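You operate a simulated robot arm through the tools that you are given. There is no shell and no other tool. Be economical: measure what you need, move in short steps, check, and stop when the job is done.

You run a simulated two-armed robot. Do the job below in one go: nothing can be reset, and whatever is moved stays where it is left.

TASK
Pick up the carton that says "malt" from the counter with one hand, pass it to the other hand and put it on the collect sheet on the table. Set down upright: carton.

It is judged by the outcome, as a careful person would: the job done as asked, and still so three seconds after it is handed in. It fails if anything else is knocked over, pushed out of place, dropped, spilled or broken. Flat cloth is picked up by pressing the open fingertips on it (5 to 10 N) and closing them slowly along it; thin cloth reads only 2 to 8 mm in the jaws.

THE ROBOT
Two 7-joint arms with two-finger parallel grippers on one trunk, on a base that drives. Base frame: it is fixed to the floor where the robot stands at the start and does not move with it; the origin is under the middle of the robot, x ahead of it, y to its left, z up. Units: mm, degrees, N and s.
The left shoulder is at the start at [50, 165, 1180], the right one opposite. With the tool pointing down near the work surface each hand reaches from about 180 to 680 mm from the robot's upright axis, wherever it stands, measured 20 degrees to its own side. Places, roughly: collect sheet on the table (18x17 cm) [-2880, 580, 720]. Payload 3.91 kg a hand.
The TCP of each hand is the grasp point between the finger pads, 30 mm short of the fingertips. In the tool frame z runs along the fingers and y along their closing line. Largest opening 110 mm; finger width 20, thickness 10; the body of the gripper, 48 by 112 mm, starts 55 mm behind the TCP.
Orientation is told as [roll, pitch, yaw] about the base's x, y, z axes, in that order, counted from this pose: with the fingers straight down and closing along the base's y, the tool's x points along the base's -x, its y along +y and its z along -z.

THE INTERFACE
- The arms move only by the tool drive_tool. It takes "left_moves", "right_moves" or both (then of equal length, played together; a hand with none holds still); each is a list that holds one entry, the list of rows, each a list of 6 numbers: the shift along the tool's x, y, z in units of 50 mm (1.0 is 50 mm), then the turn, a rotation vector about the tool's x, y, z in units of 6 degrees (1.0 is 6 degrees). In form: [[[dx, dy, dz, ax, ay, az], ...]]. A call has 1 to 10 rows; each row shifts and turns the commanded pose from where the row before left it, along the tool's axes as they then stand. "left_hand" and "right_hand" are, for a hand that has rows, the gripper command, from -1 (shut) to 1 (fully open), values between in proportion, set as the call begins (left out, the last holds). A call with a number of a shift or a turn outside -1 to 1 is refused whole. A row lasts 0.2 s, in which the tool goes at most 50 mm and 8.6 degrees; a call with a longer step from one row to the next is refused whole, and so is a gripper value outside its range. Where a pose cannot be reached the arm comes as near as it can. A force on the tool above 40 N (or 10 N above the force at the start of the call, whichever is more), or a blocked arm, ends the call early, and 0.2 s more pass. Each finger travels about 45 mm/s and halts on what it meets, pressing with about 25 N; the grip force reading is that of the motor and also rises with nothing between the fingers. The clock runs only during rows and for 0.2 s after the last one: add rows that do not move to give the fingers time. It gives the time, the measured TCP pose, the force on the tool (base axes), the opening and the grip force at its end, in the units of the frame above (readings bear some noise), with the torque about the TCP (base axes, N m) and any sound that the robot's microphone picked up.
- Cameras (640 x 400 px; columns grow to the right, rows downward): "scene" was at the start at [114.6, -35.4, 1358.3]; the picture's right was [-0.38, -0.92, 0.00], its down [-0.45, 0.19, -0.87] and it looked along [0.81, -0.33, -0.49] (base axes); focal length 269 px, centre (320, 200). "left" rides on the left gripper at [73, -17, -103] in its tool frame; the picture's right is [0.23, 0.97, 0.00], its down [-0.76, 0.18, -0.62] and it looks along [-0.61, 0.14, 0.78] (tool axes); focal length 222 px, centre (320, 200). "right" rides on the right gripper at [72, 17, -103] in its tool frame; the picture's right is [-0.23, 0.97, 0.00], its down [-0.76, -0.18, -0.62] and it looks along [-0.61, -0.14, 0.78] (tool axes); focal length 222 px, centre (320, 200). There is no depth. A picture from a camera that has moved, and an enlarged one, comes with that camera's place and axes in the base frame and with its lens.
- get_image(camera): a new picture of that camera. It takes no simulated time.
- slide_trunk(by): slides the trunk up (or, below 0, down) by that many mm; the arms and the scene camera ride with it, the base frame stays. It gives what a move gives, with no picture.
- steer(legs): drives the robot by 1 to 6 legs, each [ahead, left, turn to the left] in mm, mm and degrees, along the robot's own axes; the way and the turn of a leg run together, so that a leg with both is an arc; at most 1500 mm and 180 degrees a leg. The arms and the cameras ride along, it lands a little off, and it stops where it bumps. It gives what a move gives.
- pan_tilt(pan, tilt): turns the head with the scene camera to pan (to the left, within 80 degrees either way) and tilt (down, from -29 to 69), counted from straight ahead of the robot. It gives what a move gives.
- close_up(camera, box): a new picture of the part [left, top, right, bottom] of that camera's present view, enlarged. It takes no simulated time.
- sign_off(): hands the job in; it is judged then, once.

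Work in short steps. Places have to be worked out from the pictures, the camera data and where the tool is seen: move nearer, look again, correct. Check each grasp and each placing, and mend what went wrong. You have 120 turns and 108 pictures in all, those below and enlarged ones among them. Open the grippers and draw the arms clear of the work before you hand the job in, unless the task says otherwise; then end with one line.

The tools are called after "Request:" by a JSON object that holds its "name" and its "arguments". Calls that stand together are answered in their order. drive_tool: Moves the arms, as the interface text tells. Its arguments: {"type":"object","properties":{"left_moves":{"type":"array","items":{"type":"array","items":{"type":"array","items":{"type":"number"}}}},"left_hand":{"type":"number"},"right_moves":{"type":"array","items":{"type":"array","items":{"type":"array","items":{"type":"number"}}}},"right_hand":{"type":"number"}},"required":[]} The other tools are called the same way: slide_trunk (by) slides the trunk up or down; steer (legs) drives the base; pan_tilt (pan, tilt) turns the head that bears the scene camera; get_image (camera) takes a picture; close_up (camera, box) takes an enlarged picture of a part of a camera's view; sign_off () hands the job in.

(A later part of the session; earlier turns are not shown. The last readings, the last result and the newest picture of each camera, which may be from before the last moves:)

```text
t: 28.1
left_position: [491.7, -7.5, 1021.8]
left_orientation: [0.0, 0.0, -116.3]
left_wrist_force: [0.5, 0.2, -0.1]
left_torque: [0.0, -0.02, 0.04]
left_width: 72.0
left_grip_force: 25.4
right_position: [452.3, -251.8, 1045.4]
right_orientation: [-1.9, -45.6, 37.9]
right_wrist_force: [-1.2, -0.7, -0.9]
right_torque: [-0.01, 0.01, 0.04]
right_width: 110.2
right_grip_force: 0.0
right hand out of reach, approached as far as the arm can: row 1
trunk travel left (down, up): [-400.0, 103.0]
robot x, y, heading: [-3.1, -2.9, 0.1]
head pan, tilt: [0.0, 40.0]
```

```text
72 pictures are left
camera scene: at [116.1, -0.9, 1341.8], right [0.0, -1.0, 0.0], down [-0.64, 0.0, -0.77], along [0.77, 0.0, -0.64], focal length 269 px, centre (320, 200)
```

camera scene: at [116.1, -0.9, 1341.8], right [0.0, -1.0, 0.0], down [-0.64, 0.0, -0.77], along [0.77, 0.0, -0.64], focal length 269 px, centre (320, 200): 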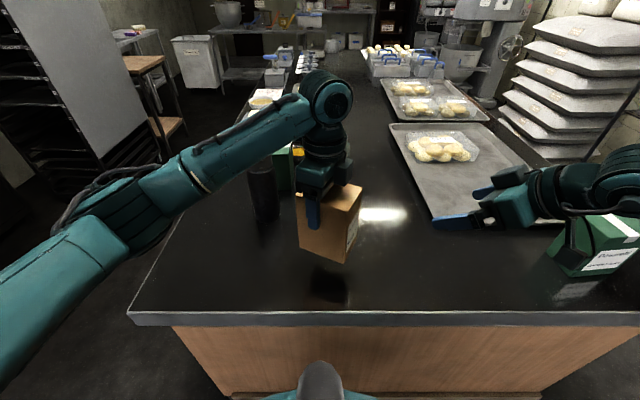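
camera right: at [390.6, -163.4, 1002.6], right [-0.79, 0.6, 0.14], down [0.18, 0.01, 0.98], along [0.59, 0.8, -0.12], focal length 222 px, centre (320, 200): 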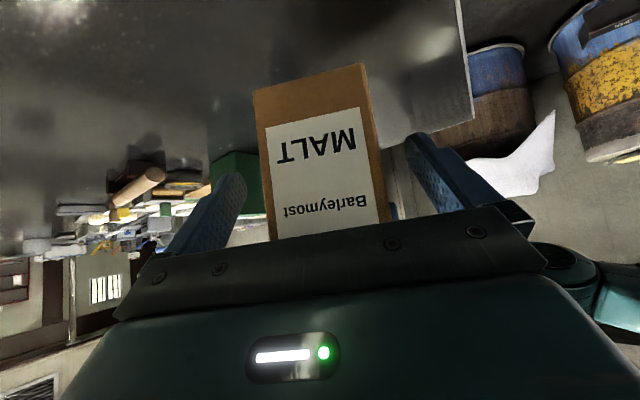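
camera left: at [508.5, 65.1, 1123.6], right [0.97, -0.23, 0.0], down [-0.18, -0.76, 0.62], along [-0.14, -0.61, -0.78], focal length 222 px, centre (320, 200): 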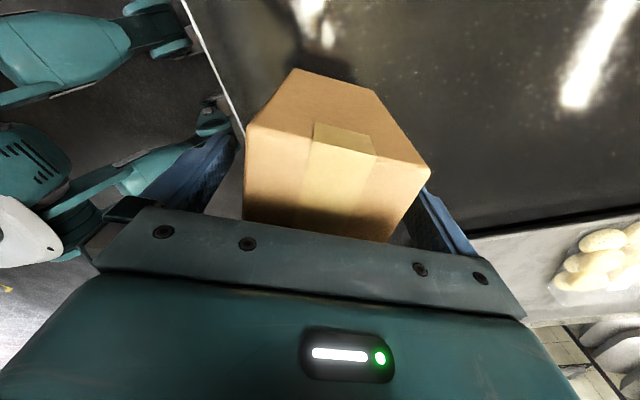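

The right hand is clear. I straighten it and lift the carton with the left hand.

Request:
{"name": "drive_tool", "arguments": {"right_moves": [[[0, 0, -0.3, 0.85, 0, 0.85], [0, 0, -0.3, 0.85, 0, 0.85], [0, 0, -0.3, 0.85, 0, 0.85], [0, 0, -0.3, 0.85, 0, 0.85], [0, 0, -0.3, 0.85, 0, 0.85], [0, 0, -0.4, 0, 1, 0], [0, 0, -0.4, 0, 1, 0], [0, 0, -0.4, 0, 1, 0], [0, 0, 0, 0, 1, 0], [0, 0, 0, 0, 1, 0]]], "left_moves": [[[0, 0, -0.3, 0, 0, 0], [0, 0, -0.4, 0, 0, 0], [0, 0, -0.4, 0, 0, 0], [0, 0, -0.4, 0, 0, 0], [0, 0, -0.4, 0, 0, 0], [0, 0, -0.4, 0, 0, 0], [0, 0, 0, 0, 0, 0], [0, 0, 0, 0, 0, 0], [0, 0, 0, 0, 0, 0], [0, 0, 0, 0, 0, 0]]]}}

Request:
{"name": "pan_tilt", "arguments": {"pan": 80, "tilt": 20}}

Request:
{"name": "get_image", "arguments": {"camera": "scene"}}

Request:
{"name": "pan_tilt", "arguments": {"pan": -80, "tilt": 20}}

Request:
{"name": "get_image", "arguments": {"camera": "scene"}}

```text
t: 30.3
left_position: [492.3, -6.6, 1136.6]
left_orientation: [0.0, 0.0, -116.3]
left_wrist_force: [-0.2, 0.1, -4.2]
left_torque: [0.06, -0.02, 0.0]
left_width: 72.0
left_grip_force: 25.5
right_position: [368.0, -269.7, 1142.2]
right_orientation: [-0.7, -16.3, 0.8]
right_wrist_force: [-0.2, 0.0, -1.5]
right_torque: [-0.03, -0.01, 0.0]
right_width: 110.0
right_grip_force: 0.0
right hand out of reach, approached as far as the arm can: row 5
trunk travel left (down, up): [-400.0, 103.0]
robot x, y, heading: [0.2, 0.5, -0.1]
head pan, tilt: [0.0, 40.0]
```

```text
t: 31.8
left_position: [491.9, -7.3, 1135.5]
left_orientation: [0.0, 0.1, -116.4]
left_wrist_force: [0.8, 0.5, -3.7]
left_torque: [0.06, -0.01, 0.0]
left_width: 71.8
left_grip_force: 24.7
right_position: [368.2, -270.3, 1141.3]
right_orientation: [-0.7, -16.2, 0.7]
right_wrist_force: [0.0, -0.2, 0.9]
right_torque: [0.0, -0.03, -0.02]
right_width: 110.1
right_grip_force: 0.0
trunk travel left (down, up): [-400.0, 103.0]
robot x, y, heading: [-3.5, -0.1, -0.2]
head pan, tilt: [80.0, 20.0]
```

```text
71 pictures are left
camera scene: at [47.4, 91.0, 1373.2], right [0.98, -0.17, 0.0], down [-0.06, -0.34, -0.94], along [0.16, 0.93, -0.34], focal length 269 px, centre (320, 200)
```

scene: 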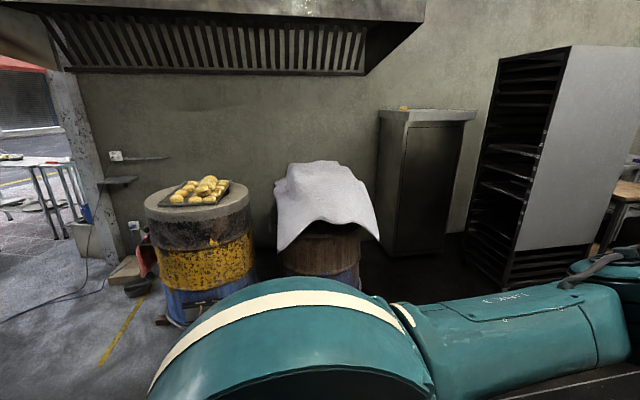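

```text
t: 34.2
left_position: [492.8, -7.0, 1137.4]
left_orientation: [-0.1, 0.0, -116.4]
left_wrist_force: [-0.6, -0.3, -4.2]
left_torque: [0.04, -0.01, 0.02]
left_width: 72.0
left_grip_force: 25.0
right_position: [368.3, -270.8, 1141.6]
right_orientation: [-0.7, -16.3, 0.7]
right_wrist_force: [0.2, -0.1, 0.3]
right_torque: [-0.01, 0.0, 0.0]
right_width: 110.0
right_grip_force: 0.2
trunk travel left (down, up): [-400.0, 103.0]
robot x, y, heading: [-1.8, 0.2, 0.1]
head pan, tilt: [-80.0, 20.0]
```

```text
70 pictures are left
camera scene: at [47.4, -92.4, 1373.2], right [-0.98, -0.17, 0.0], down [-0.06, 0.34, -0.94], along [0.16, -0.93, -0.34], focal length 269 px, centre (320, 200)
```

scene: 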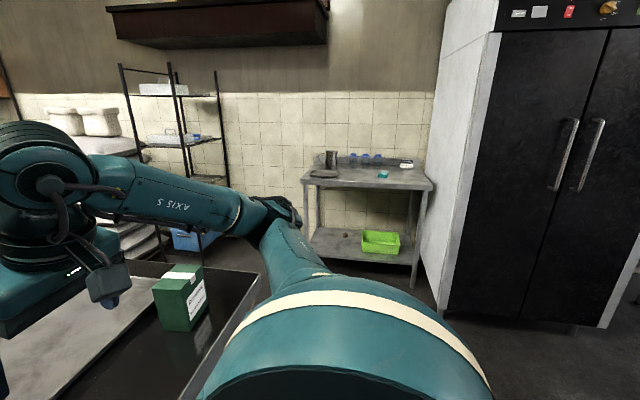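

The carton is held (4 N). I back away from the counter by 400 mm, turn around, and look for the table.

Request:
{"name": "steer", "arguments": {"legs": [[-450, 0, 0], [0, 0, 90], [0, 0, 85]]}}

Request:
{"name": "pan_tilt", "arguments": {"pan": 0, "tilt": 20}}

Request:
{"name": "get_image", "arguments": {"camera": "scene"}}

```text
t: 44.4
left_position: [-937.3, 31.3, 1137.0]
left_orientation: [0.0, -0.1, 60.5]
left_wrist_force: [-0.1, -0.1, -3.2]
left_torque: [-0.02, 0.02, -0.01]
left_width: 72.1
left_grip_force: 25.3
right_position: [-798.5, 288.0, 1140.7]
right_orientation: [-0.7, -16.2, 177.6]
right_wrist_force: [-0.1, 0.0, 0.3]
right_torque: [0.0, -0.04, 0.0]
right_width: 110.2
right_grip_force: 0.0
trunk travel left (down, up): [-400.0, 103.0]
robot x, y, heading: [-447.0, -1.8, 176.9]
head pan, tilt: [-80.0, 20.0]
```

```text
t: 46.0
left_position: [-936.9, 31.3, 1137.6]
left_orientation: [0.0, 0.0, 60.5]
left_wrist_force: [-0.6, 0.0, -3.2]
left_torque: [-0.02, 0.01, 0.04]
left_width: 72.3
left_grip_force: 25.3
right_position: [-797.3, 287.8, 1140.7]
right_orientation: [-0.7, -16.3, 177.5]
right_wrist_force: [-0.4, -0.2, -0.5]
right_torque: [0.02, -0.04, 0.0]
right_width: 110.1
right_grip_force: 0.0
trunk travel left (down, up): [-400.0, 103.0]
robot x, y, heading: [-440.4, -2.2, 176.8]
head pan, tilt: [0.0, 20.0]
```

```text
69 pictures are left
camera scene: at [-566.9, 3.5, 1373.2], right [0.06, 1.0, 0.0], down [0.34, -0.02, -0.94], along [-0.94, 0.05, -0.34], focal length 269 px, centre (320, 200)
```

scene: 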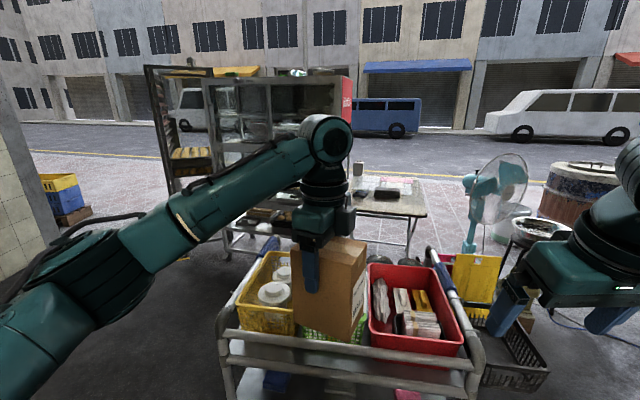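

A trolley stands between me and the table. I look around for a route.

Request:
{"name": "pan_tilt", "arguments": {"pan": -35, "tilt": 30}}

Request:
{"name": "get_image", "arguments": {"camera": "scene"}}

Request:
{"name": "pan_tilt", "arguments": {"pan": 40, "tilt": 30}}

Request:
{"name": "get_image", "arguments": {"camera": "scene"}}

Request:
{"name": "close_up", "arguments": {"camera": "scene", "box": [0, 0, 640, 400]}}

```text
t: 47.0
left_position: [-936.8, 30.7, 1137.7]
left_orientation: [0.0, 0.0, 60.5]
left_wrist_force: [-0.3, -0.2, -3.1]
left_torque: [-0.05, 0.04, -0.03]
left_width: 72.0
left_grip_force: 24.8
right_position: [-798.5, 287.4, 1141.6]
right_orientation: [-0.8, -16.3, 177.5]
right_wrist_force: [0.1, 0.7, -0.7]
right_torque: [0.01, 0.01, 0.01]
right_width: 110.0
right_grip_force: 0.1
trunk travel left (down, up): [-400.0, 103.0]
robot x, y, heading: [-448.6, -1.8, 176.7]
head pan, tilt: [-35.0, 30.0]
```

```text
68 pictures are left
camera scene: at [-545.0, 54.1, 1357.1], right [0.62, 0.79, 0.0], down [0.39, -0.31, -0.87], along [-0.68, 0.54, -0.5], focal length 269 px, centre (320, 200)
```

scene: 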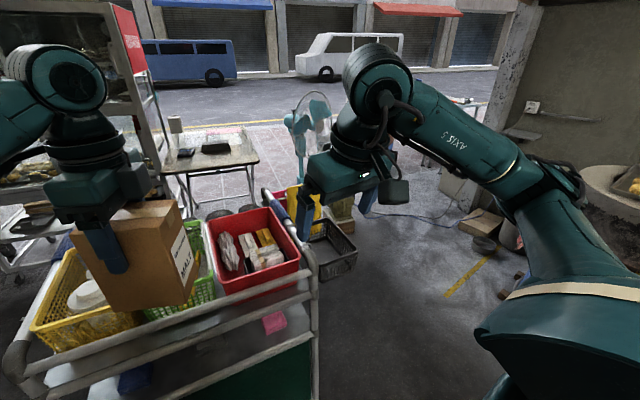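

```text
t: 48.5
left_position: [-936.6, 30.9, 1136.6]
left_orientation: [-0.1, -0.1, 60.5]
left_wrist_force: [0.4, 0.6, -3.8]
left_torque: [-0.02, 0.0, -0.01]
left_width: 72.1
left_grip_force: 25.7
right_position: [-797.9, 286.9, 1141.2]
right_orientation: [-0.7, -16.3, 177.6]
right_wrist_force: [0.3, 0.5, -0.7]
right_torque: [-0.01, 0.0, -0.03]
right_width: 109.9
right_grip_force: 0.0
trunk travel left (down, up): [-400.0, 103.0]
robot x, y, heading: [-449.2, -4.6, 177.0]
head pan, tilt: [40.0, 30.0]
```

```text
67 pictures are left
camera scene: at [-546.3, -55.9, 1357.1], right [-0.6, 0.8, 0.0], down [0.4, 0.3, -0.87], along [-0.69, -0.52, -0.5], focal length 269 px, centre (320, 200)
```

scene: 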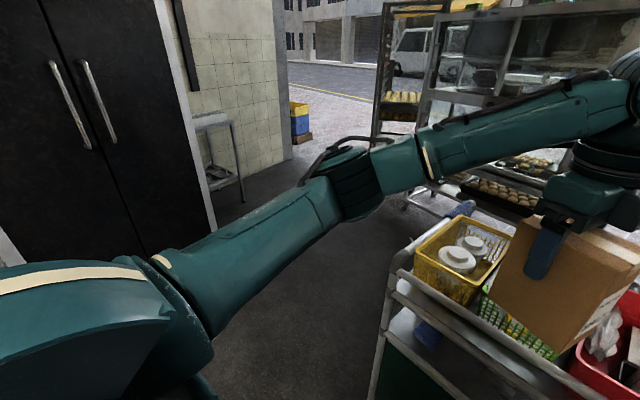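

```text
1.00 times, centred on (320, 200) of scene (not enlarged: the box is as wide or as high as the picture)
camera zoom: at [-546.3, -55.9, 1357.1], right [-0.6, 0.8, 0.0], down [0.4, 0.3, -0.87], along [-0.69, -0.52, -0.5], focal length 269 px, centre (320, 200)
```

zoom: 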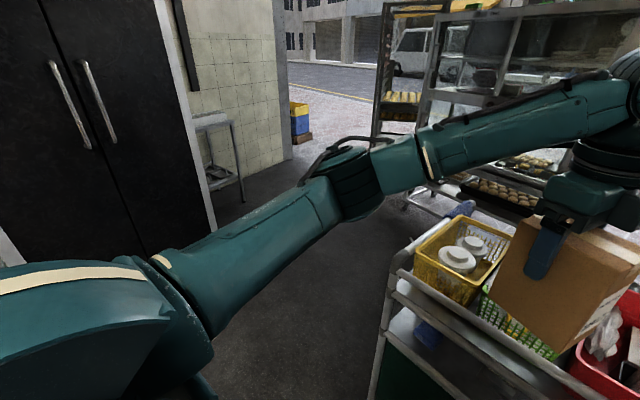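

I look straight ahead at the table in detail.

Request:
{"name": "pan_tilt", "arguments": {"pan": -20, "tilt": 20}}

Request:
{"name": "close_up", "arguments": {"camera": "scene", "box": [200, 100, 440, 250]}}

Request:
{"name": "get_image", "arguments": {"camera": "scene"}}

```text
t: 49.8
left_position: [-936.2, 31.8, 1136.2]
left_orientation: [-0.1, 0.0, 60.5]
left_wrist_force: [0.4, 0.0, -4.1]
left_torque: [-0.03, 0.03, 0.01]
left_width: 71.9
left_grip_force: 25.5
right_position: [-798.5, 288.4, 1141.1]
right_orientation: [-0.7, -16.3, 177.5]
right_wrist_force: [0.7, 0.0, -0.2]
right_torque: [0.01, 0.01, -0.04]
right_width: 110.1
right_grip_force: 0.1
trunk travel left (down, up): [-400.0, 103.0]
robot x, y, heading: [-446.5, -2.0, 176.7]
head pan, tilt: [-20.0, 20.0]
```

```text
2.67 times, centred on (320, 175) of scene
camera zoom: at [-559.5, 34.8, 1373.2], right [0.39, 0.92, 0.0], down [0.31, -0.13, -0.94], along [-0.86, 0.37, -0.34], focal length 718 px, centre (320, 267)
```

zoom: 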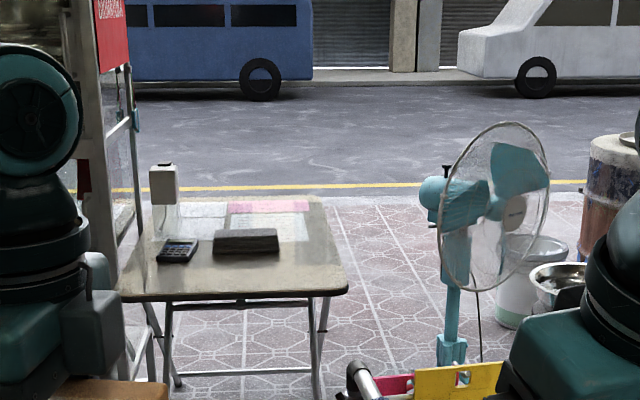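

```text
64 pictures are left
camera scene: at [-559.5, 34.8, 1373.2], right [0.39, 0.92, 0.0], down [0.31, -0.13, -0.94], along [-0.86, 0.37, -0.34], focal length 269 px, centre (320, 200)
```

scene: 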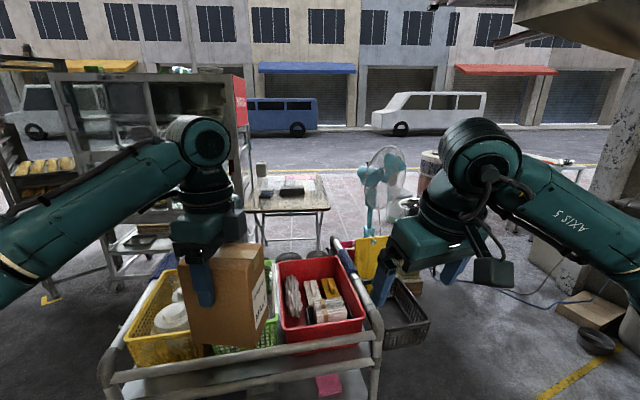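

The table's far part holds several sheets. The way round is on the +y side, past the floor crate. I strafe right 900 mm and look again.

Request:
{"name": "steer", "arguments": {"legs": [[0, -900, 0]]}}

Request:
{"name": "get_image", "arguments": {"camera": "scene"}}

Request:
{"name": "pan_tilt", "arguments": {"pan": -55, "tilt": 35}}

Request:
{"name": "get_image", "arguments": {"camera": "scene"}}

```text
t: 58.1
left_position: [-883.7, 947.5, 1137.5]
left_orientation: [0.0, 0.0, 60.5]
left_wrist_force: [0.1, 0.0, -4.2]
left_torque: [0.01, 0.0, 0.02]
left_width: 71.8
left_grip_force: 24.8
right_position: [-744.9, 1202.7, 1141.5]
right_orientation: [-0.7, -16.3, 177.5]
right_wrist_force: [-0.6, -0.3, 0.6]
right_torque: [0.03, 0.01, -0.03]
right_width: 109.8
right_grip_force: 0.1
trunk travel left (down, up): [-400.0, 103.0]
robot x, y, heading: [-393.5, 911.0, 176.5]
head pan, tilt: [-20.0, 20.0]
```

```text
63 pictures are left
camera scene: at [-507.9, 950.9, 1373.2], right [0.39, 0.92, 0.0], down [0.31, -0.14, -0.94], along [-0.86, 0.37, -0.34], focal length 269 px, centre (320, 200)
```

scene: 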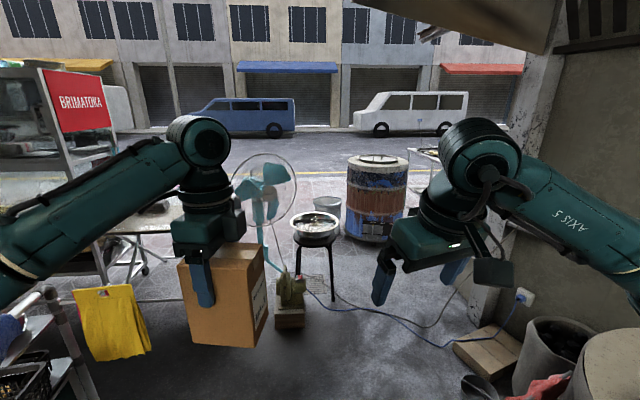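

```text
t: 59.2
left_position: [-885.4, 947.8, 1136.4]
left_orientation: [0.0, 0.0, 60.4]
left_wrist_force: [0.9, 0.1, -4.0]
left_torque: [-0.01, -0.02, -0.04]
left_width: 72.0
left_grip_force: 25.0
right_position: [-746.6, 1203.2, 1141.1]
right_orientation: [-0.7, -16.3, 177.5]
right_wrist_force: [0.4, 0.6, 0.1]
right_torque: [0.0, 0.04, -0.03]
right_width: 110.0
right_grip_force: 0.1
trunk travel left (down, up): [-400.0, 103.0]
robot x, y, heading: [-395.3, 910.7, 176.7]
head pan, tilt: [-55.0, 35.0]
```

```text
62 pictures are left
camera scene: at [-468.8, 988.9, 1349.4], right [0.85, 0.53, 0.0], down [0.3, -0.49, -0.82], along [-0.43, 0.7, -0.57], focal length 269 px, centre (320, 200)
```

scene: 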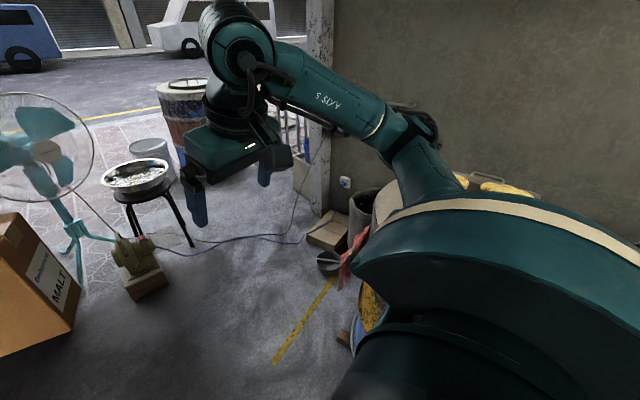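

Obstacles ahead are a pump on a box near [-1880,1300], a stool with a basin near [-2050,1600], a fan near [-2400,1300] and a drum near [-2750,2550]. I'll pass between the stool and the drum, starting with two legs.

Request:
{"name": "steer", "arguments": {"legs": [[618, -204, 0], [434, -576, 0]]}}

Request:
{"name": "pan_tilt", "arguments": {"pan": -20, "tilt": 30}}

Request:
{"name": "get_image", "arguments": {"camera": "scene"}}

Request:
{"name": "pan_tilt", "arguments": {"pan": 25, "tilt": 30}}

Request:
{"name": "get_image", "arguments": {"camera": "scene"}}

```text
t: 68.0
left_position: [-1896.0, 1793.3, 1136.8]
left_orientation: [0.1, 0.0, 60.5]
left_wrist_force: [0.3, 0.0, -4.2]
left_torque: [-0.06, 0.02, 0.02]
left_width: 71.7
left_grip_force: 25.3
right_position: [-1758.7, 2049.4, 1141.8]
right_orientation: [-0.8, -16.3, 177.7]
right_wrist_force: [0.3, 0.0, -0.2]
right_torque: [-0.01, -0.03, -0.03]
right_width: 109.7
right_grip_force: 0.0
trunk travel left (down, up): [-400.0, 103.0]
robot x, y, heading: [-1402.8, 1763.2, 176.9]
head pan, tilt: [-55.0, 35.0]
```

```text
t: 69.1
left_position: [-1896.6, 1793.8, 1136.9]
left_orientation: [-0.1, 0.0, 60.6]
left_wrist_force: [0.1, -0.4, -3.3]
left_torque: [0.02, 0.04, 0.0]
left_width: 71.8
left_grip_force: 24.9
right_position: [-1758.1, 2048.4, 1142.2]
right_orientation: [-0.7, -16.2, 177.8]
right_wrist_force: [0.3, -0.2, -0.6]
right_torque: [-0.02, 0.01, 0.0]
right_width: 110.1
right_grip_force: 0.0
trunk travel left (down, up): [-400.0, 103.0]
robot x, y, heading: [-1404.1, 1762.9, 176.9]
head pan, tilt: [-20.0, 30.0]
```

```text
61 pictures are left
camera scene: at [-1516.7, 1797.0, 1357.1], right [0.39, 0.92, 0.0], down [0.46, -0.2, -0.87], along [-0.8, 0.34, -0.5], focal length 269 px, centre (320, 200)
```

scene: 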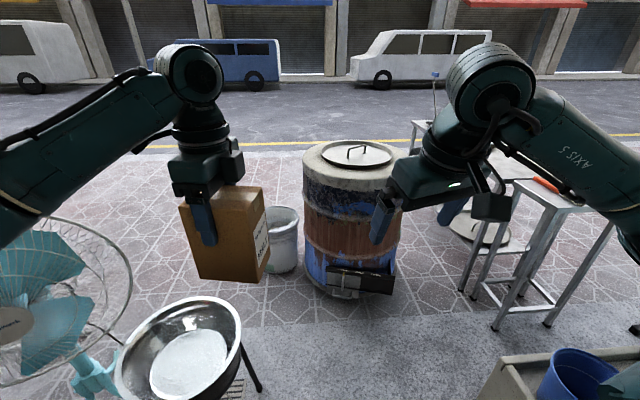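

```text
t: 70.2
left_position: [-1895.8, 1793.7, 1136.8]
left_orientation: [0.1, 0.0, 60.6]
left_wrist_force: [0.1, 0.4, -3.4]
left_torque: [-0.02, 0.01, -0.01]
left_width: 71.8
left_grip_force: 24.6
right_position: [-1757.8, 2050.6, 1141.3]
right_orientation: [-0.6, -16.3, 177.7]
right_wrist_force: [0.4, -1.4, 0.2]
right_torque: [-0.03, -0.02, -0.02]
right_width: 110.1
right_grip_force: 0.1
trunk travel left (down, up): [-400.0, 103.0]
robot x, y, heading: [-1406.5, 1758.4, 177.1]
head pan, tilt: [25.0, 30.0]
```

```text
60 pictures are left
camera scene: at [-1517.4, 1727.8, 1357.1], right [-0.37, 0.93, 0.0], down [0.46, 0.19, -0.87], along [-0.8, -0.32, -0.5], focal length 269 px, centre (320, 200)
```

scene: 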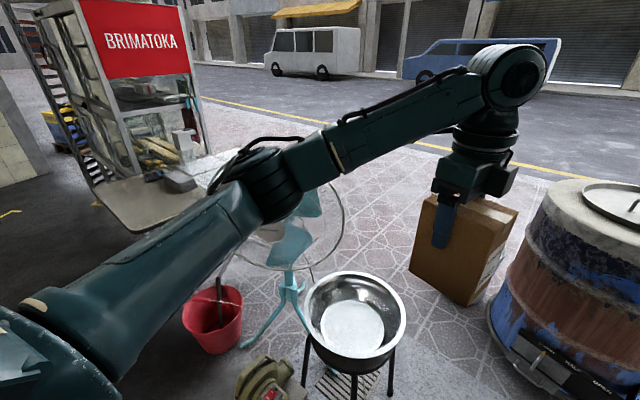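

The gap between the stool and the drum is about 570 mm, so I need to know my base size. I look down.

Request:
{"name": "pan_tilt", "arguments": {"pan": 0, "tilt": 69}}

Request:
{"name": "get_image", "arguments": {"camera": "scene"}}

Request:
{"name": "pan_tilt", "arguments": {"pan": -70, "tilt": 69}}

Request:
{"name": "get_image", "arguments": {"camera": "scene"}}

```text
t: 71.2
left_position: [-1895.8, 1793.5, 1136.7]
left_orientation: [0.0, -0.1, 60.7]
left_wrist_force: [0.5, 0.2, -3.8]
left_torque: [-0.02, 0.02, -0.04]
left_width: 72.1
left_grip_force: 25.0
right_position: [-1758.1, 2050.2, 1141.1]
right_orientation: [-0.7, -16.3, 177.6]
right_wrist_force: [0.2, -0.2, -0.5]
right_torque: [-0.02, 0.01, 0.0]
right_width: 109.9
right_grip_force: 0.1
trunk travel left (down, up): [-400.0, 103.0]
robot x, y, heading: [-1406.9, 1761.9, 176.8]
head pan, tilt: [0.0, 68.8]
```

```text
59 pictures are left
camera scene: at [-1489.4, 1764.5, 1305.7], right [0.05, 1.0, 0.0], down [0.93, -0.05, -0.36], along [-0.36, 0.02, -0.93], focal length 269 px, centre (320, 200)
```

scene: 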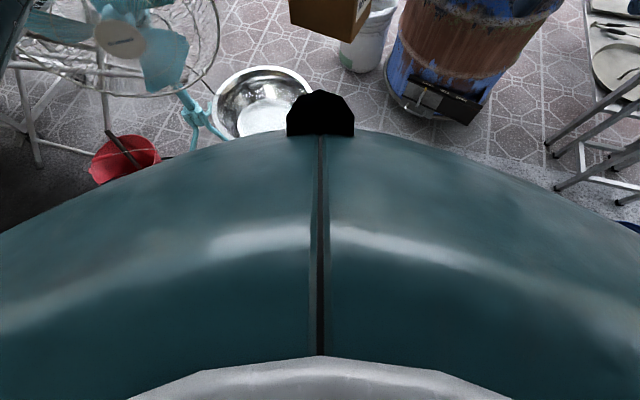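

```text
t: 72.6
left_position: [-1896.5, 1793.6, 1136.6]
left_orientation: [0.0, 0.0, 60.6]
left_wrist_force: [-0.1, 0.2, -3.7]
left_torque: [-0.02, 0.03, 0.03]
left_width: 71.5
left_grip_force: 25.4
right_position: [-1757.9, 2049.4, 1141.2]
right_orientation: [-0.7, -16.3, 177.7]
right_wrist_force: [-0.1, 0.5, -0.3]
right_torque: [-0.03, -0.02, 0.0]
right_width: 110.0
right_grip_force: 0.1
trunk travel left (down, up): [-400.0, 103.0]
robot x, y, heading: [-1403.6, 1759.0, 177.3]
head pan, tilt: [-70.0, 68.8]
```

```text
58 pictures are left
camera scene: at [-1449.8, 1815.0, 1305.7], right [0.96, 0.29, 0.0], down [0.27, -0.89, -0.36], along [-0.11, 0.35, -0.93], focal length 269 px, centre (320, 200)
```

scene: 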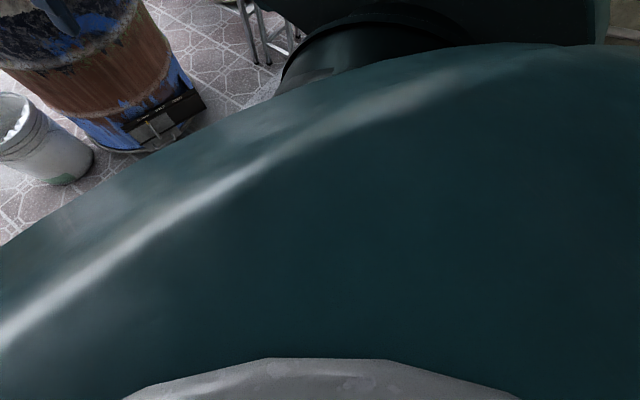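

The base size can't be seen and that gap is tight. I'll go back and use the wide corridor on the -y side, past the fridge, then reach the far side of the table from the street.

Request:
{"name": "steer", "arguments": {"legs": [[-438, 587, 0], [-598, 317, 0], [-67, 1398, 0]]}}

Request:
{"name": "pan_tilt", "arguments": {"pan": 30, "tilt": 30}}

Request:
{"name": "get_image", "arguments": {"camera": "scene"}}

Request:
{"name": "pan_tilt", "arguments": {"pan": -10, "tilt": 25}}

Request:
{"name": "get_image", "arguments": {"camera": "scene"}}

```text
t: 93.9
left_position: [-909.2, -607.6, 1136.7]
left_orientation: [-0.1, 0.0, 61.8]
left_wrist_force: [1.1, -0.7, -4.7]
left_torque: [-0.01, 0.02, -0.04]
left_width: 71.9
left_grip_force: 25.1
right_position: [-775.4, -348.1, 1141.7]
right_orientation: [-0.6, -16.4, 178.8]
right_wrist_force: [-1.2, -0.1, -0.4]
right_torque: [0.01, 0.0, 0.01]
right_width: 110.0
right_grip_force: 0.1
trunk travel left (down, up): [-400.0, 103.0]
robot x, y, heading: [-416.3, -631.0, 178.2]
head pan, tilt: [-70.0, 68.8]
```

```text
t: 95.7
left_position: [-907.8, -606.8, 1137.7]
left_orientation: [0.0, 0.0, 61.8]
left_wrist_force: [-0.5, 0.3, -4.7]
left_torque: [-0.09, 0.04, 0.0]
left_width: 71.5
left_grip_force: 24.9
right_position: [-776.0, -347.4, 1142.0]
right_orientation: [-0.7, -16.3, 178.9]
right_wrist_force: [0.5, -0.8, -0.8]
right_torque: [0.0, -0.01, 0.01]
right_width: 109.8
right_grip_force: 0.0
trunk travel left (down, up): [-400.0, 103.0]
robot x, y, heading: [-416.9, -629.5, 178.0]
head pan, tilt: [30.0, 30.0]
```

```text
57 pictures are left
camera scene: at [-525.1, -672.2, 1357.1], right [-0.47, 0.88, 0.0], down [0.44, 0.24, -0.87], along [-0.76, -0.41, -0.5], focal length 269 px, centre (320, 200)
```

scene: 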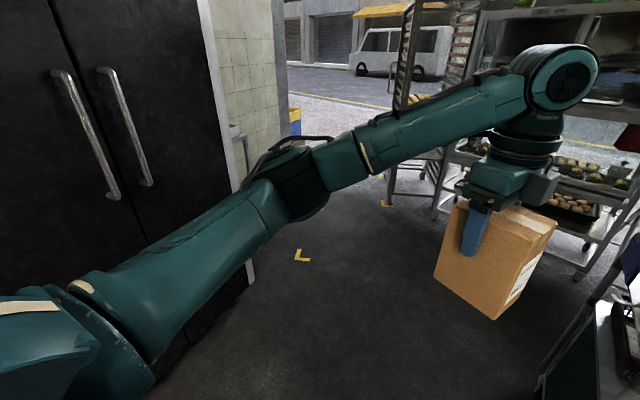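

```text
t: 96.7
left_position: [-908.4, -606.7, 1136.9]
left_orientation: [0.1, -0.1, 61.9]
left_wrist_force: [-0.2, 0.2, -3.9]
left_torque: [0.02, 0.0, -0.02]
left_width: 71.8
left_grip_force: 25.5
right_position: [-776.5, -348.4, 1142.5]
right_orientation: [-0.7, -16.3, 178.8]
right_wrist_force: [-0.9, -0.4, 0.3]
right_torque: [0.0, -0.03, 0.02]
right_width: 109.9
right_grip_force: 0.1
trunk travel left (down, up): [-400.0, 103.0]
robot x, y, heading: [-419.8, -626.5, 178.2]
head pan, tilt: [-10.0, 25.0]
```

```text
56 pictures are left
camera scene: at [-535.5, -610.8, 1365.1], right [0.21, 0.98, 0.0], down [0.41, -0.09, -0.91], along [-0.89, 0.19, -0.42], focal length 269 px, centre (320, 200)
```

scene: 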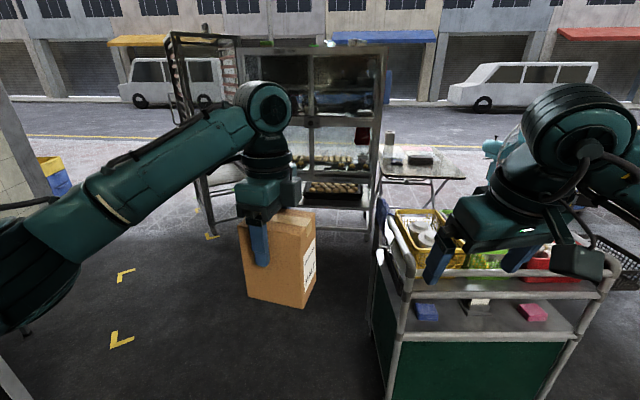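

This side is open: the cabinet's rack leg is near [-2835,-1147] and the fridge corner near [-1400,-1658]. I drive down the corridor.

Request:
{"name": "steer", "arguments": {"legs": [[1471, 316, 0]]}}

Request:
{"name": "pan_tilt", "arguments": {"pan": 50, "tilt": 25}}

Request:
{"name": "get_image", "arguments": {"camera": "scene"}}

Request:
{"name": "pan_tilt", "arguments": {"pan": 0, "tilt": 30}}

Request:
{"name": "get_image", "arguments": {"camera": "scene"}}

```text
refused: leg 1 is longer than a leg can be; nothing moved
```

```text
t: 98.0
left_position: [-908.1, -606.5, 1137.0]
left_orientation: [-0.1, 0.0, 61.8]
left_wrist_force: [-1.0, 0.1, -3.5]
left_torque: [-0.01, -0.01, 0.02]
left_width: 72.0
left_grip_force: 25.1
right_position: [-775.5, -347.7, 1141.1]
right_orientation: [-0.7, -16.4, 178.9]
right_wrist_force: [-0.5, 0.0, -0.3]
right_torque: [0.01, 0.01, 0.0]
right_width: 109.9
right_grip_force: 0.1
trunk travel left (down, up): [-400.0, 103.0]
robot x, y, heading: [-419.6, -631.6, 178.3]
head pan, tilt: [50.0, 25.0]
```

```text
55 pictures are left
camera scene: at [-506.9, -698.2, 1365.1], right [-0.74, 0.67, 0.0], down [0.28, 0.31, -0.91], along [-0.61, -0.67, -0.42], focal length 269 px, centre (320, 200)
```

scene: 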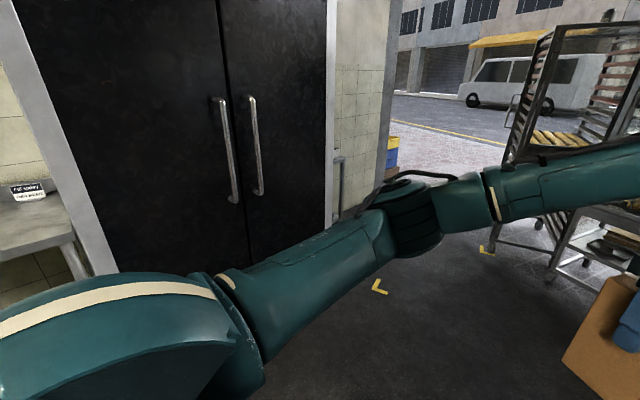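

```text
t: 99.2
left_position: [-908.2, -607.3, 1137.4]
left_orientation: [0.0, -0.1, 61.8]
left_wrist_force: [-0.8, 0.5, -3.2]
left_torque: [-0.07, 0.0, -0.01]
left_width: 71.9
left_grip_force: 25.1
right_position: [-776.5, -348.3, 1140.2]
right_orientation: [-0.6, -16.3, 178.8]
right_wrist_force: [-0.6, -0.3, 0.2]
right_torque: [0.03, 0.0, 0.0]
right_width: 110.0
right_grip_force: 0.1
trunk travel left (down, up): [-400.0, 103.0]
robot x, y, heading: [-418.2, -635.5, 178.1]
head pan, tilt: [0.0, 30.0]
```

```text
54 pictures are left
camera scene: at [-535.7, -626.8, 1357.1], right [0.03, 1.0, 0.0], down [0.5, -0.02, -0.87], along [-0.87, 0.03, -0.5], focal length 269 px, centre (320, 200)
```

scene: 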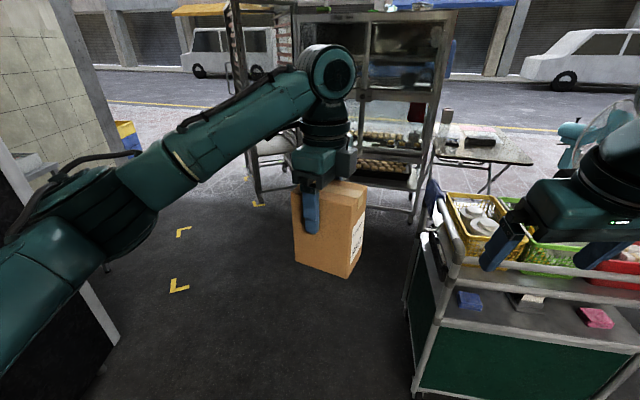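

The leg was too long, so I repeat it slightly shorter.

Request:
{"name": "steer", "arguments": {"legs": [[1400, 250, 0]]}}

Request:
{"name": "pan_tilt", "arguments": {"pan": 40, "tilt": 25}}

Request:
{"name": "get_image", "arguments": {"camera": "scene"}}

Request:
{"name": "pan_tilt", "arguments": {"pan": 0, "tilt": 30}}

Request:
{"name": "get_image", "arguments": {"camera": "scene"}}

```text
t: 106.3
left_position: [-2309.5, -824.3, 1136.2]
left_orientation: [-0.1, 0.0, 62.5]
left_wrist_force: [0.5, -0.3, -4.4]
left_torque: [0.01, -0.02, -0.03]
left_width: 72.0
left_grip_force: 24.6
right_position: [-2180.3, -563.7, 1140.8]
right_orientation: [-0.7, -16.3, 179.5]
right_wrist_force: [1.1, 0.3, -0.6]
right_torque: [0.0, 0.0, 0.01]
right_width: 109.9
right_grip_force: 0.1
trunk travel left (down, up): [-400.0, 103.0]
robot x, y, heading: [-1817.7, -841.9, 178.8]
head pan, tilt: [0.0, 30.0]
```

```text
t: 107.3
left_position: [-2310.0, -824.2, 1135.4]
left_orientation: [0.1, 0.0, 62.4]
left_wrist_force: [-1.1, 0.5, -3.9]
left_torque: [-0.02, -0.02, 0.01]
left_width: 71.7
left_grip_force: 24.7
right_position: [-2180.5, -562.6, 1141.7]
right_orientation: [-0.8, -16.3, 179.6]
right_wrist_force: [0.4, -0.2, -0.4]
right_torque: [0.01, 0.0, -0.01]
right_width: 110.1
right_grip_force: 0.0
trunk travel left (down, up): [-400.0, 103.0]
robot x, y, heading: [-1819.0, -841.6, 178.5]
head pan, tilt: [40.0, 25.0]
```

```text
53 pictures are left
camera scene: at [-1917.8, -898.0, 1365.1], right [-0.63, 0.78, 0.0], down [0.33, 0.26, -0.91], along [-0.71, -0.57, -0.42], focal length 269 px, centre (320, 200)
```

scene: 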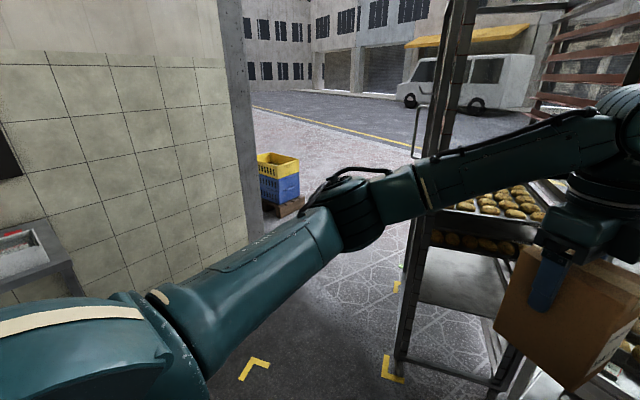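

```text
t: 108.4
left_position: [-2308.6, -823.0, 1136.6]
left_orientation: [0.0, 0.0, 62.5]
left_wrist_force: [-0.5, 0.3, -4.8]
left_torque: [-0.03, 0.0, 0.0]
left_width: 72.1
left_grip_force: 25.1
right_position: [-2180.0, -562.9, 1141.5]
right_orientation: [-0.7, -16.3, 179.6]
right_wrist_force: [-0.4, -0.2, -0.7]
right_torque: [0.02, -0.02, 0.0]
right_width: 110.1
right_grip_force: 0.0
trunk travel left (down, up): [-400.0, 103.0]
robot x, y, heading: [-1817.2, -840.4, 178.7]
head pan, tilt: [0.0, 30.0]
```

```text
52 pictures are left
camera scene: at [-1936.4, -838.5, 1357.1], right [0.02, 1.0, 0.0], down [0.5, -0.01, -0.87], along [-0.87, 0.02, -0.5], focal length 269 px, centre (320, 200)
```

scene: 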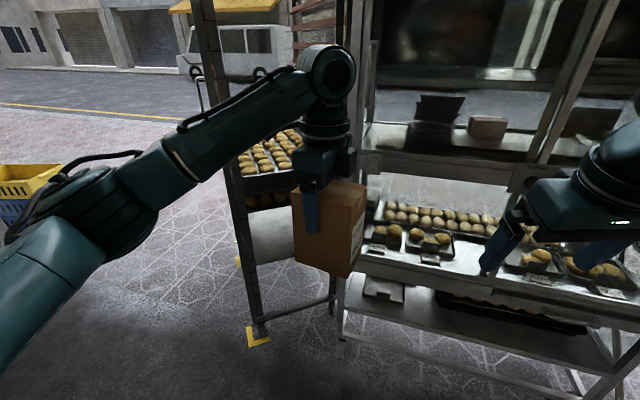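

The tall rack leg is at [-2824,-1147] and the steel table corner near [-1960,-1880]. I steer diagonally between them and past the rack.

Request:
{"name": "steer", "arguments": {"legs": [[76, 312, 0], [539, 512, 0], [950, 21, 0]]}}

Request:
{"name": "pan_tilt", "arguments": {"pan": -75, "tilt": 25}}

Request:
{"name": "get_image", "arguments": {"camera": "scene"}}

Request:
{"name": "pan_tilt", "arguments": {"pan": -30, "tilt": 25}}

Request:
{"name": "get_image", "arguments": {"camera": "scene"}}

```text
t: 117.7
left_position: [-3065.7, -1642.9, 1138.2]
left_orientation: [0.1, 0.2, 62.2]
left_wrist_force: [0.3, 0.4, -3.5]
left_torque: [-0.02, 0.04, -0.02]
left_width: 71.9
left_grip_force: 24.9
right_position: [-2931.0, -1376.8, 1140.8]
right_orientation: [-1.3, -15.9, 178.1]
right_wrist_force: [-0.2, 1.0, 0.2]
right_torque: [-0.02, -0.04, -0.02]
right_width: 109.8
right_grip_force: 0.1
trunk travel left (down, up): [-400.0, 103.0]
robot x, y, heading: [-2581.8, -1659.4, 178.3]
head pan, tilt: [0.0, 30.0]
stopped in leg 3: the robot was blocked; the commanded pose is now the measured one
```

```text
t: 119.2
left_position: [-3063.6, -1643.2, 1138.7]
left_orientation: [0.3, 0.2, 62.4]
left_wrist_force: [0.1, 0.8, -4.0]
left_torque: [-0.04, 0.03, 0.0]
left_width: 71.6
left_grip_force: 24.4
right_position: [-2931.3, -1375.3, 1140.8]
right_orientation: [-1.1, -15.8, 178.3]
right_wrist_force: [-0.3, -1.0, -0.1]
right_torque: [0.03, -0.01, 0.0]
right_width: 110.1
right_grip_force: 0.1
trunk travel left (down, up): [-400.0, 103.0]
robot x, y, heading: [-2577.2, -1654.3, 178.4]
head pan, tilt: [-75.0, 25.0]
```

```text
51 pictures are left
camera scene: at [-2619.6, -1571.8, 1365.7], right [0.97, 0.23, -0.01], down [0.09, -0.41, -0.91], along [-0.22, 0.88, -0.42], focal length 269 px, centre (320, 200)
```

scene: 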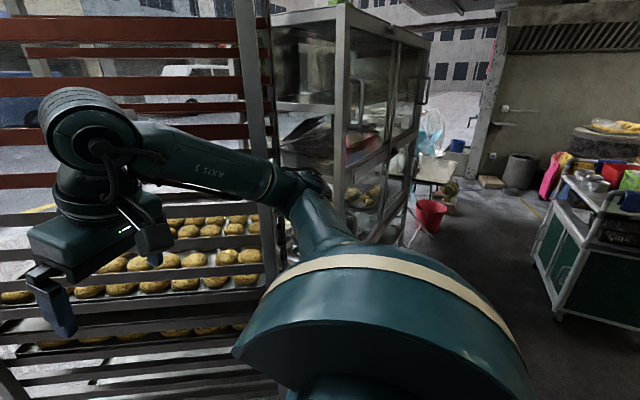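

```text
t: 120.3
left_position: [-3063.4, -1642.9, 1138.8]
left_orientation: [0.3, 0.2, 62.5]
left_wrist_force: [0.9, -0.1, -3.3]
left_torque: [0.0, 0.02, 0.01]
left_width: 71.9
left_grip_force: 24.5
right_position: [-2931.1, -1375.4, 1140.0]
right_orientation: [-1.1, -15.9, 178.2]
right_wrist_force: [0.2, 0.4, -0.3]
right_torque: [0.02, -0.03, 0.01]
right_width: 109.9
right_grip_force: 0.1
trunk travel left (down, up): [-400.0, 103.0]
robot x, y, heading: [-2579.3, -1658.2, 178.3]
head pan, tilt: [-30.0, 25.0]
```

```text
50 pictures are left
camera scene: at [-2676.6, -1613.2, 1365.9], right [0.52, 0.85, 0.0], down [0.35, -0.22, -0.91], along [-0.78, 0.47, -0.42], focal length 269 px, centre (320, 200)
```

scene: 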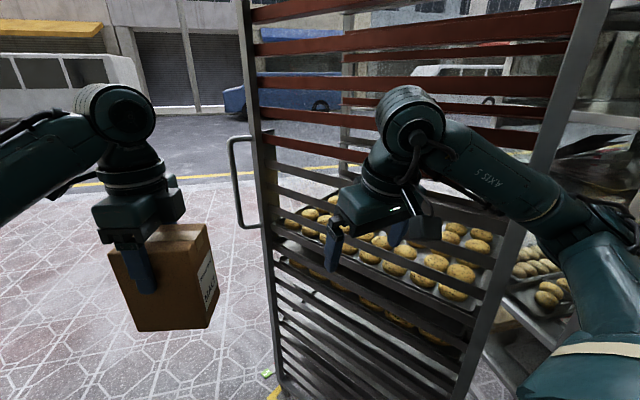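

The robot was blocked, most likely by my right elbow touching the rack post. I back off, move further left, and inspect the rack.

Request:
{"name": "steer", "arguments": {"legs": [[-80, 0, 0], [0, 300, 0]]}}

Request:
{"name": "pan_tilt", "arguments": {"pan": -45, "tilt": 40}}

Request:
{"name": "get_image", "arguments": {"camera": "scene"}}

Request:
{"name": "pan_tilt", "arguments": {"pan": 40, "tilt": 35}}

Request:
{"name": "get_image", "arguments": {"camera": "scene"}}

```text
t: 124.2
left_position: [-2996.4, -1946.1, 1135.2]
left_orientation: [-0.1, 0.0, 62.5]
left_wrist_force: [0.0, 0.6, -3.8]
left_torque: [-0.06, 0.02, 0.0]
left_width: 71.9
left_grip_force: 24.6
right_position: [-2863.7, -1680.1, 1137.4]
right_orientation: [-1.2, -15.4, 178.5]
right_wrist_force: [-0.6, -0.4, -0.2]
right_torque: [-0.02, -0.01, 0.04]
right_width: 110.0
right_grip_force: 0.0
trunk travel left (down, up): [-400.0, 103.0]
robot x, y, heading: [-2506.5, -1965.2, 178.5]
head pan, tilt: [-30.0, 25.0]
```

```text
t: 124.9
left_position: [-2995.6, -1947.1, 1135.2]
left_orientation: [-0.1, 0.2, 62.5]
left_wrist_force: [-0.1, -0.2, -3.3]
left_torque: [-0.03, 0.03, -0.02]
left_width: 71.7
left_grip_force: 24.9
right_position: [-2863.7, -1679.9, 1136.6]
right_orientation: [-1.0, -15.5, 178.5]
right_wrist_force: [0.0, 0.0, -0.3]
right_torque: [0.0, 0.03, 0.03]
right_width: 110.1
right_grip_force: 0.1
trunk travel left (down, up): [-400.0, 103.0]
robot x, y, heading: [-2501.9, -1963.5, 178.6]
head pan, tilt: [-45.0, 40.0]
```

```text
49 pictures are left
camera scene: at [-2590.7, -1902.3, 1341.8], right [0.72, 0.69, 0.0], down [0.44, -0.46, -0.77], along [-0.53, 0.55, -0.64], focal length 269 px, centre (320, 200)
```

scene: 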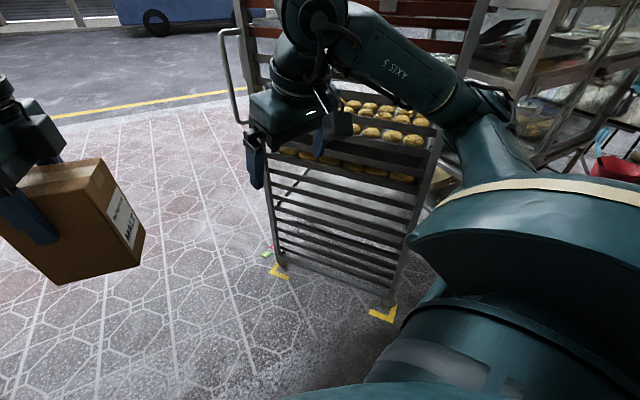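

```text
t: 126.5
left_position: [-2995.7, -1946.1, 1135.1]
left_orientation: [-0.1, 0.2, 62.5]
left_wrist_force: [-0.3, -0.2, -3.6]
left_torque: [-0.05, -0.01, -0.03]
left_width: 71.9
left_grip_force: 24.7
right_position: [-2862.9, -1680.1, 1136.6]
right_orientation: [-1.0, -15.5, 178.5]
right_wrist_force: [-0.8, 0.5, 0.3]
right_torque: [0.01, -0.01, 0.0]
right_width: 110.0
right_grip_force: 0.0
trunk travel left (down, up): [-400.0, 103.0]
robot x, y, heading: [-2504.6, -1964.6, 178.6]
head pan, tilt: [40.0, 35.0]
```

```text
48 pictures are left
camera scene: at [-2600.8, -2018.7, 1349.3], right [-0.62, 0.78, 0.0], down [0.45, 0.36, -0.82], along [-0.64, -0.51, -0.57], focal length 269 px, centre (320, 200)
```

scene: 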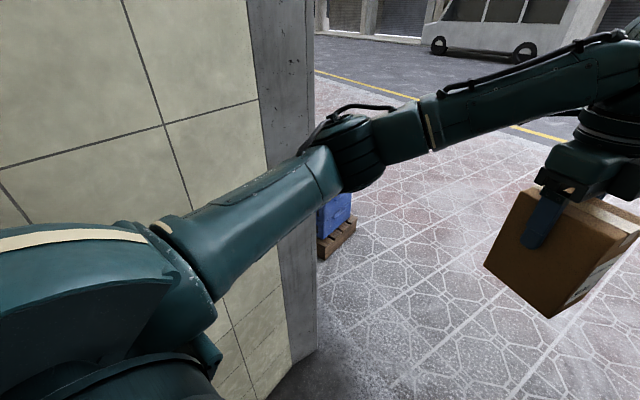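

I check the rack legs against their floor marks, close up.

Request:
{"name": "pan_tilt", "arguments": {"pan": -45, "tilt": 40}}

Request:
{"name": "close_up", "arguments": {"camera": "scene", "box": [240, 220, 420, 340]}}

```text
t: 128.1
left_position: [-2995.7, -1947.4, 1135.6]
left_orientation: [0.0, 0.0, 62.5]
left_wrist_force: [1.5, -0.3, -3.6]
left_torque: [-0.02, 0.0, 0.02]
left_width: 72.1
left_grip_force: 25.2
right_position: [-2863.6, -1679.6, 1136.8]
right_orientation: [-1.1, -15.5, 178.6]
right_wrist_force: [-0.2, 0.2, 0.8]
right_torque: [0.01, 0.01, -0.03]
right_width: 110.0
right_grip_force: 0.0
trunk travel left (down, up): [-400.0, 103.0]
robot x, y, heading: [-2500.1, -1964.1, 178.8]
head pan, tilt: [-45.0, 40.0]
```

```text
3.33 times, centred on (330, 280) of scene
camera zoom: at [-2590.6, -1902.3, 1341.8], right [0.72, 0.69, 0.0], down [0.44, -0.47, -0.77], along [-0.53, 0.55, -0.64], focal length 897 px, centre (287, -67)
```

zoom: 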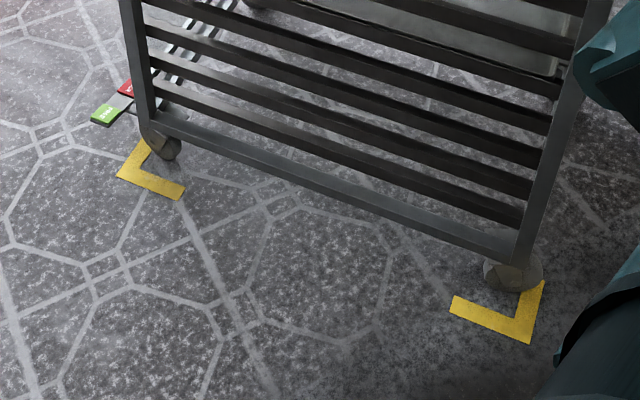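

The rack castors are still within their marks, so it was not displaced. The passage between the rack line and the pillar (y≈-2440) is about 1180 mm, so I centre in it and advance in steps.

Request:
{"name": "steer", "arguments": {"legs": [[3, -145, 1.2], [300, 25, 0]]}}

Request:
{"name": "pan_tilt", "arguments": {"pan": -70, "tilt": 30}}

Request:
{"name": "get_image", "arguments": {"camera": "scene"}}

Request:
{"name": "pan_tilt", "arguments": {"pan": 60, "tilt": 35}}

Request:
{"name": "get_image", "arguments": {"camera": "scene"}}

```text
t: 131.7
left_position: [-3300.3, -1843.8, 1134.8]
left_orientation: [-0.2, -0.1, 64.2]
left_wrist_force: [-0.4, 0.3, -4.0]
left_torque: [0.0, 0.04, -0.02]
left_width: 71.9
left_grip_force: 24.6
right_position: [-3174.9, -1572.3, 1136.1]
right_orientation: [-1.0, -15.5, -179.8]
right_wrist_force: [0.2, 0.2, -0.2]
right_torque: [0.04, 0.01, 0.01]
right_width: 109.9
right_grip_force: 0.1
trunk travel left (down, up): [-400.0, 103.0]
robot x, y, heading: [-2805.0, -1843.4, -179.7]
head pan, tilt: [-45.0, 40.0]
```

```text
t: 132.6
left_position: [-3298.7, -1842.6, 1135.5]
left_orientation: [-0.1, 0.0, 64.2]
left_wrist_force: [0.0, 0.5, -4.5]
left_torque: [-0.03, -0.01, -0.01]
left_width: 72.0
left_grip_force: 25.4
right_position: [-3174.2, -1572.5, 1137.0]
right_orientation: [-1.1, -15.5, -179.7]
right_wrist_force: [0.0, -0.6, 0.5]
right_torque: [-0.04, -0.02, 0.01]
right_width: 110.1
right_grip_force: 0.0
trunk travel left (down, up): [-400.0, 103.0]
robot x, y, heading: [-2804.2, -1845.5, -179.7]
head pan, tilt: [-70.0, 30.0]
```

```text
46 pictures are left
camera scene: at [-2865.7, -1761.9, 1357.1], right [0.94, 0.35, 0.0], down [0.17, -0.47, -0.87], along [-0.3, 0.81, -0.5], focal length 269 px, centre (320, 200)
```

scene: 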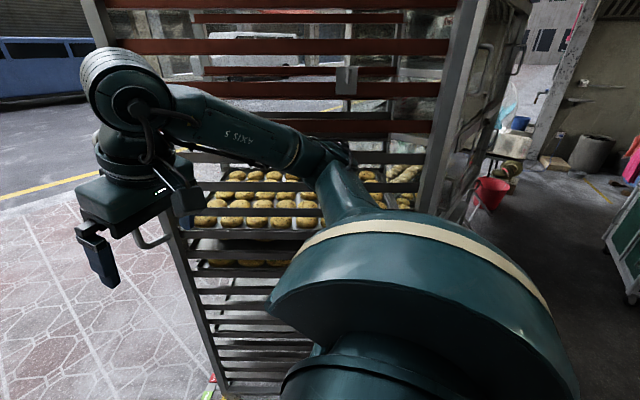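

```text
t: 134.7
left_position: [-3298.8, -1842.3, 1135.3]
left_orientation: [-0.2, 0.1, 64.2]
left_wrist_force: [0.0, -0.7, -3.8]
left_torque: [-0.05, 0.02, 0.01]
left_width: 72.2
left_grip_force: 25.0
right_position: [-3174.6, -1572.9, 1136.9]
right_orientation: [-0.9, -15.5, -179.8]
right_wrist_force: [-0.1, -0.1, 0.2]
right_torque: [-0.04, 0.0, -0.01]
right_width: 110.2
right_grip_force: 0.1
trunk travel left (down, up): [-400.0, 103.0]
robot x, y, heading: [-2804.5, -1845.7, -179.4]
head pan, tilt: [60.0, 35.0]
```

```text
45 pictures are left
camera scene: at [-2877.7, -1923.2, 1349.3], right [-0.87, 0.49, 0.0], down [0.28, 0.5, -0.82], along [-0.41, -0.71, -0.57], focal length 269 px, centre (320, 200)
```

scene: 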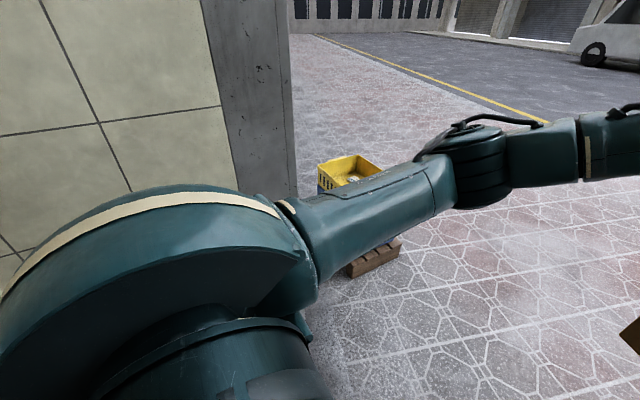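

The left elbow is about past the pillar. I now go diagonally left to clear the angled rack and its handle, then on to the street side.

Request:
{"name": "steer", "arguments": {"legs": [[120, 50, 0], [280, 210, 0], [750, 20, 0]]}}

Request:
{"name": "pan_tilt", "arguments": {"pan": -70, "tilt": 25}}

Request:
{"name": "get_image", "arguments": {"camera": "scene"}}

```text
t: 141.7
left_position: [-4440.0, -2129.9, 1135.0]
left_orientation: [-0.2, 0.1, 63.9]
left_wrist_force: [-0.4, 0.0, -4.0]
left_torque: [-0.07, -0.03, -0.02]
left_width: 71.9
left_grip_force: 25.3
right_position: [-4315.8, -1861.1, 1137.6]
right_orientation: [-1.0, -15.6, -180.0]
right_wrist_force: [-0.4, 0.4, 0.5]
right_torque: [-0.03, -0.06, -0.01]
right_width: 110.0
right_grip_force: 0.1
trunk travel left (down, up): [-400.0, 103.0]
robot x, y, heading: [-3949.1, -2132.5, -180.1]
head pan, tilt: [60.0, 35.0]
```

```text
t: 143.8
left_position: [-4441.0, -2130.1, 1135.2]
left_orientation: [-0.1, 0.1, 64.0]
left_wrist_force: [0.2, 0.2, -3.3]
left_torque: [-0.05, 0.01, -0.03]
left_width: 72.1
left_grip_force: 25.3
right_position: [-4315.2, -1860.8, 1137.9]
right_orientation: [-1.1, -15.4, -179.8]
right_wrist_force: [0.5, -0.1, -0.3]
right_torque: [-0.02, 0.02, 0.01]
right_width: 109.8
right_grip_force: 0.1
trunk travel left (down, up): [-400.0, 103.0]
robot x, y, heading: [-3949.2, -2137.4, -180.0]
head pan, tilt: [-70.0, 25.0]
```

```text
44 pictures are left
camera scene: at [-4007.7, -2048.5, 1365.1], right [0.94, 0.35, 0.0], down [0.15, -0.4, -0.91], along [-0.31, 0.85, -0.42], focal length 269 px, centre (320, 200)
```

scene: 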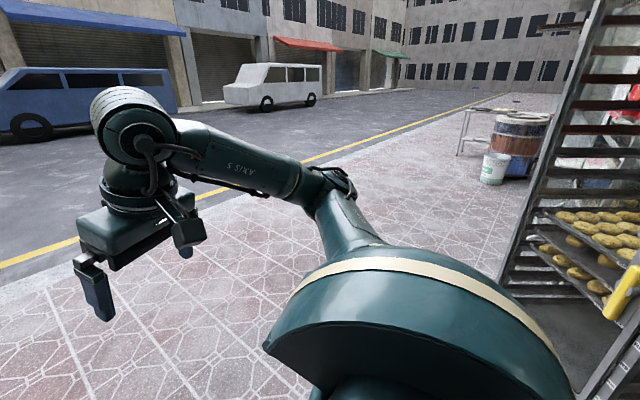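

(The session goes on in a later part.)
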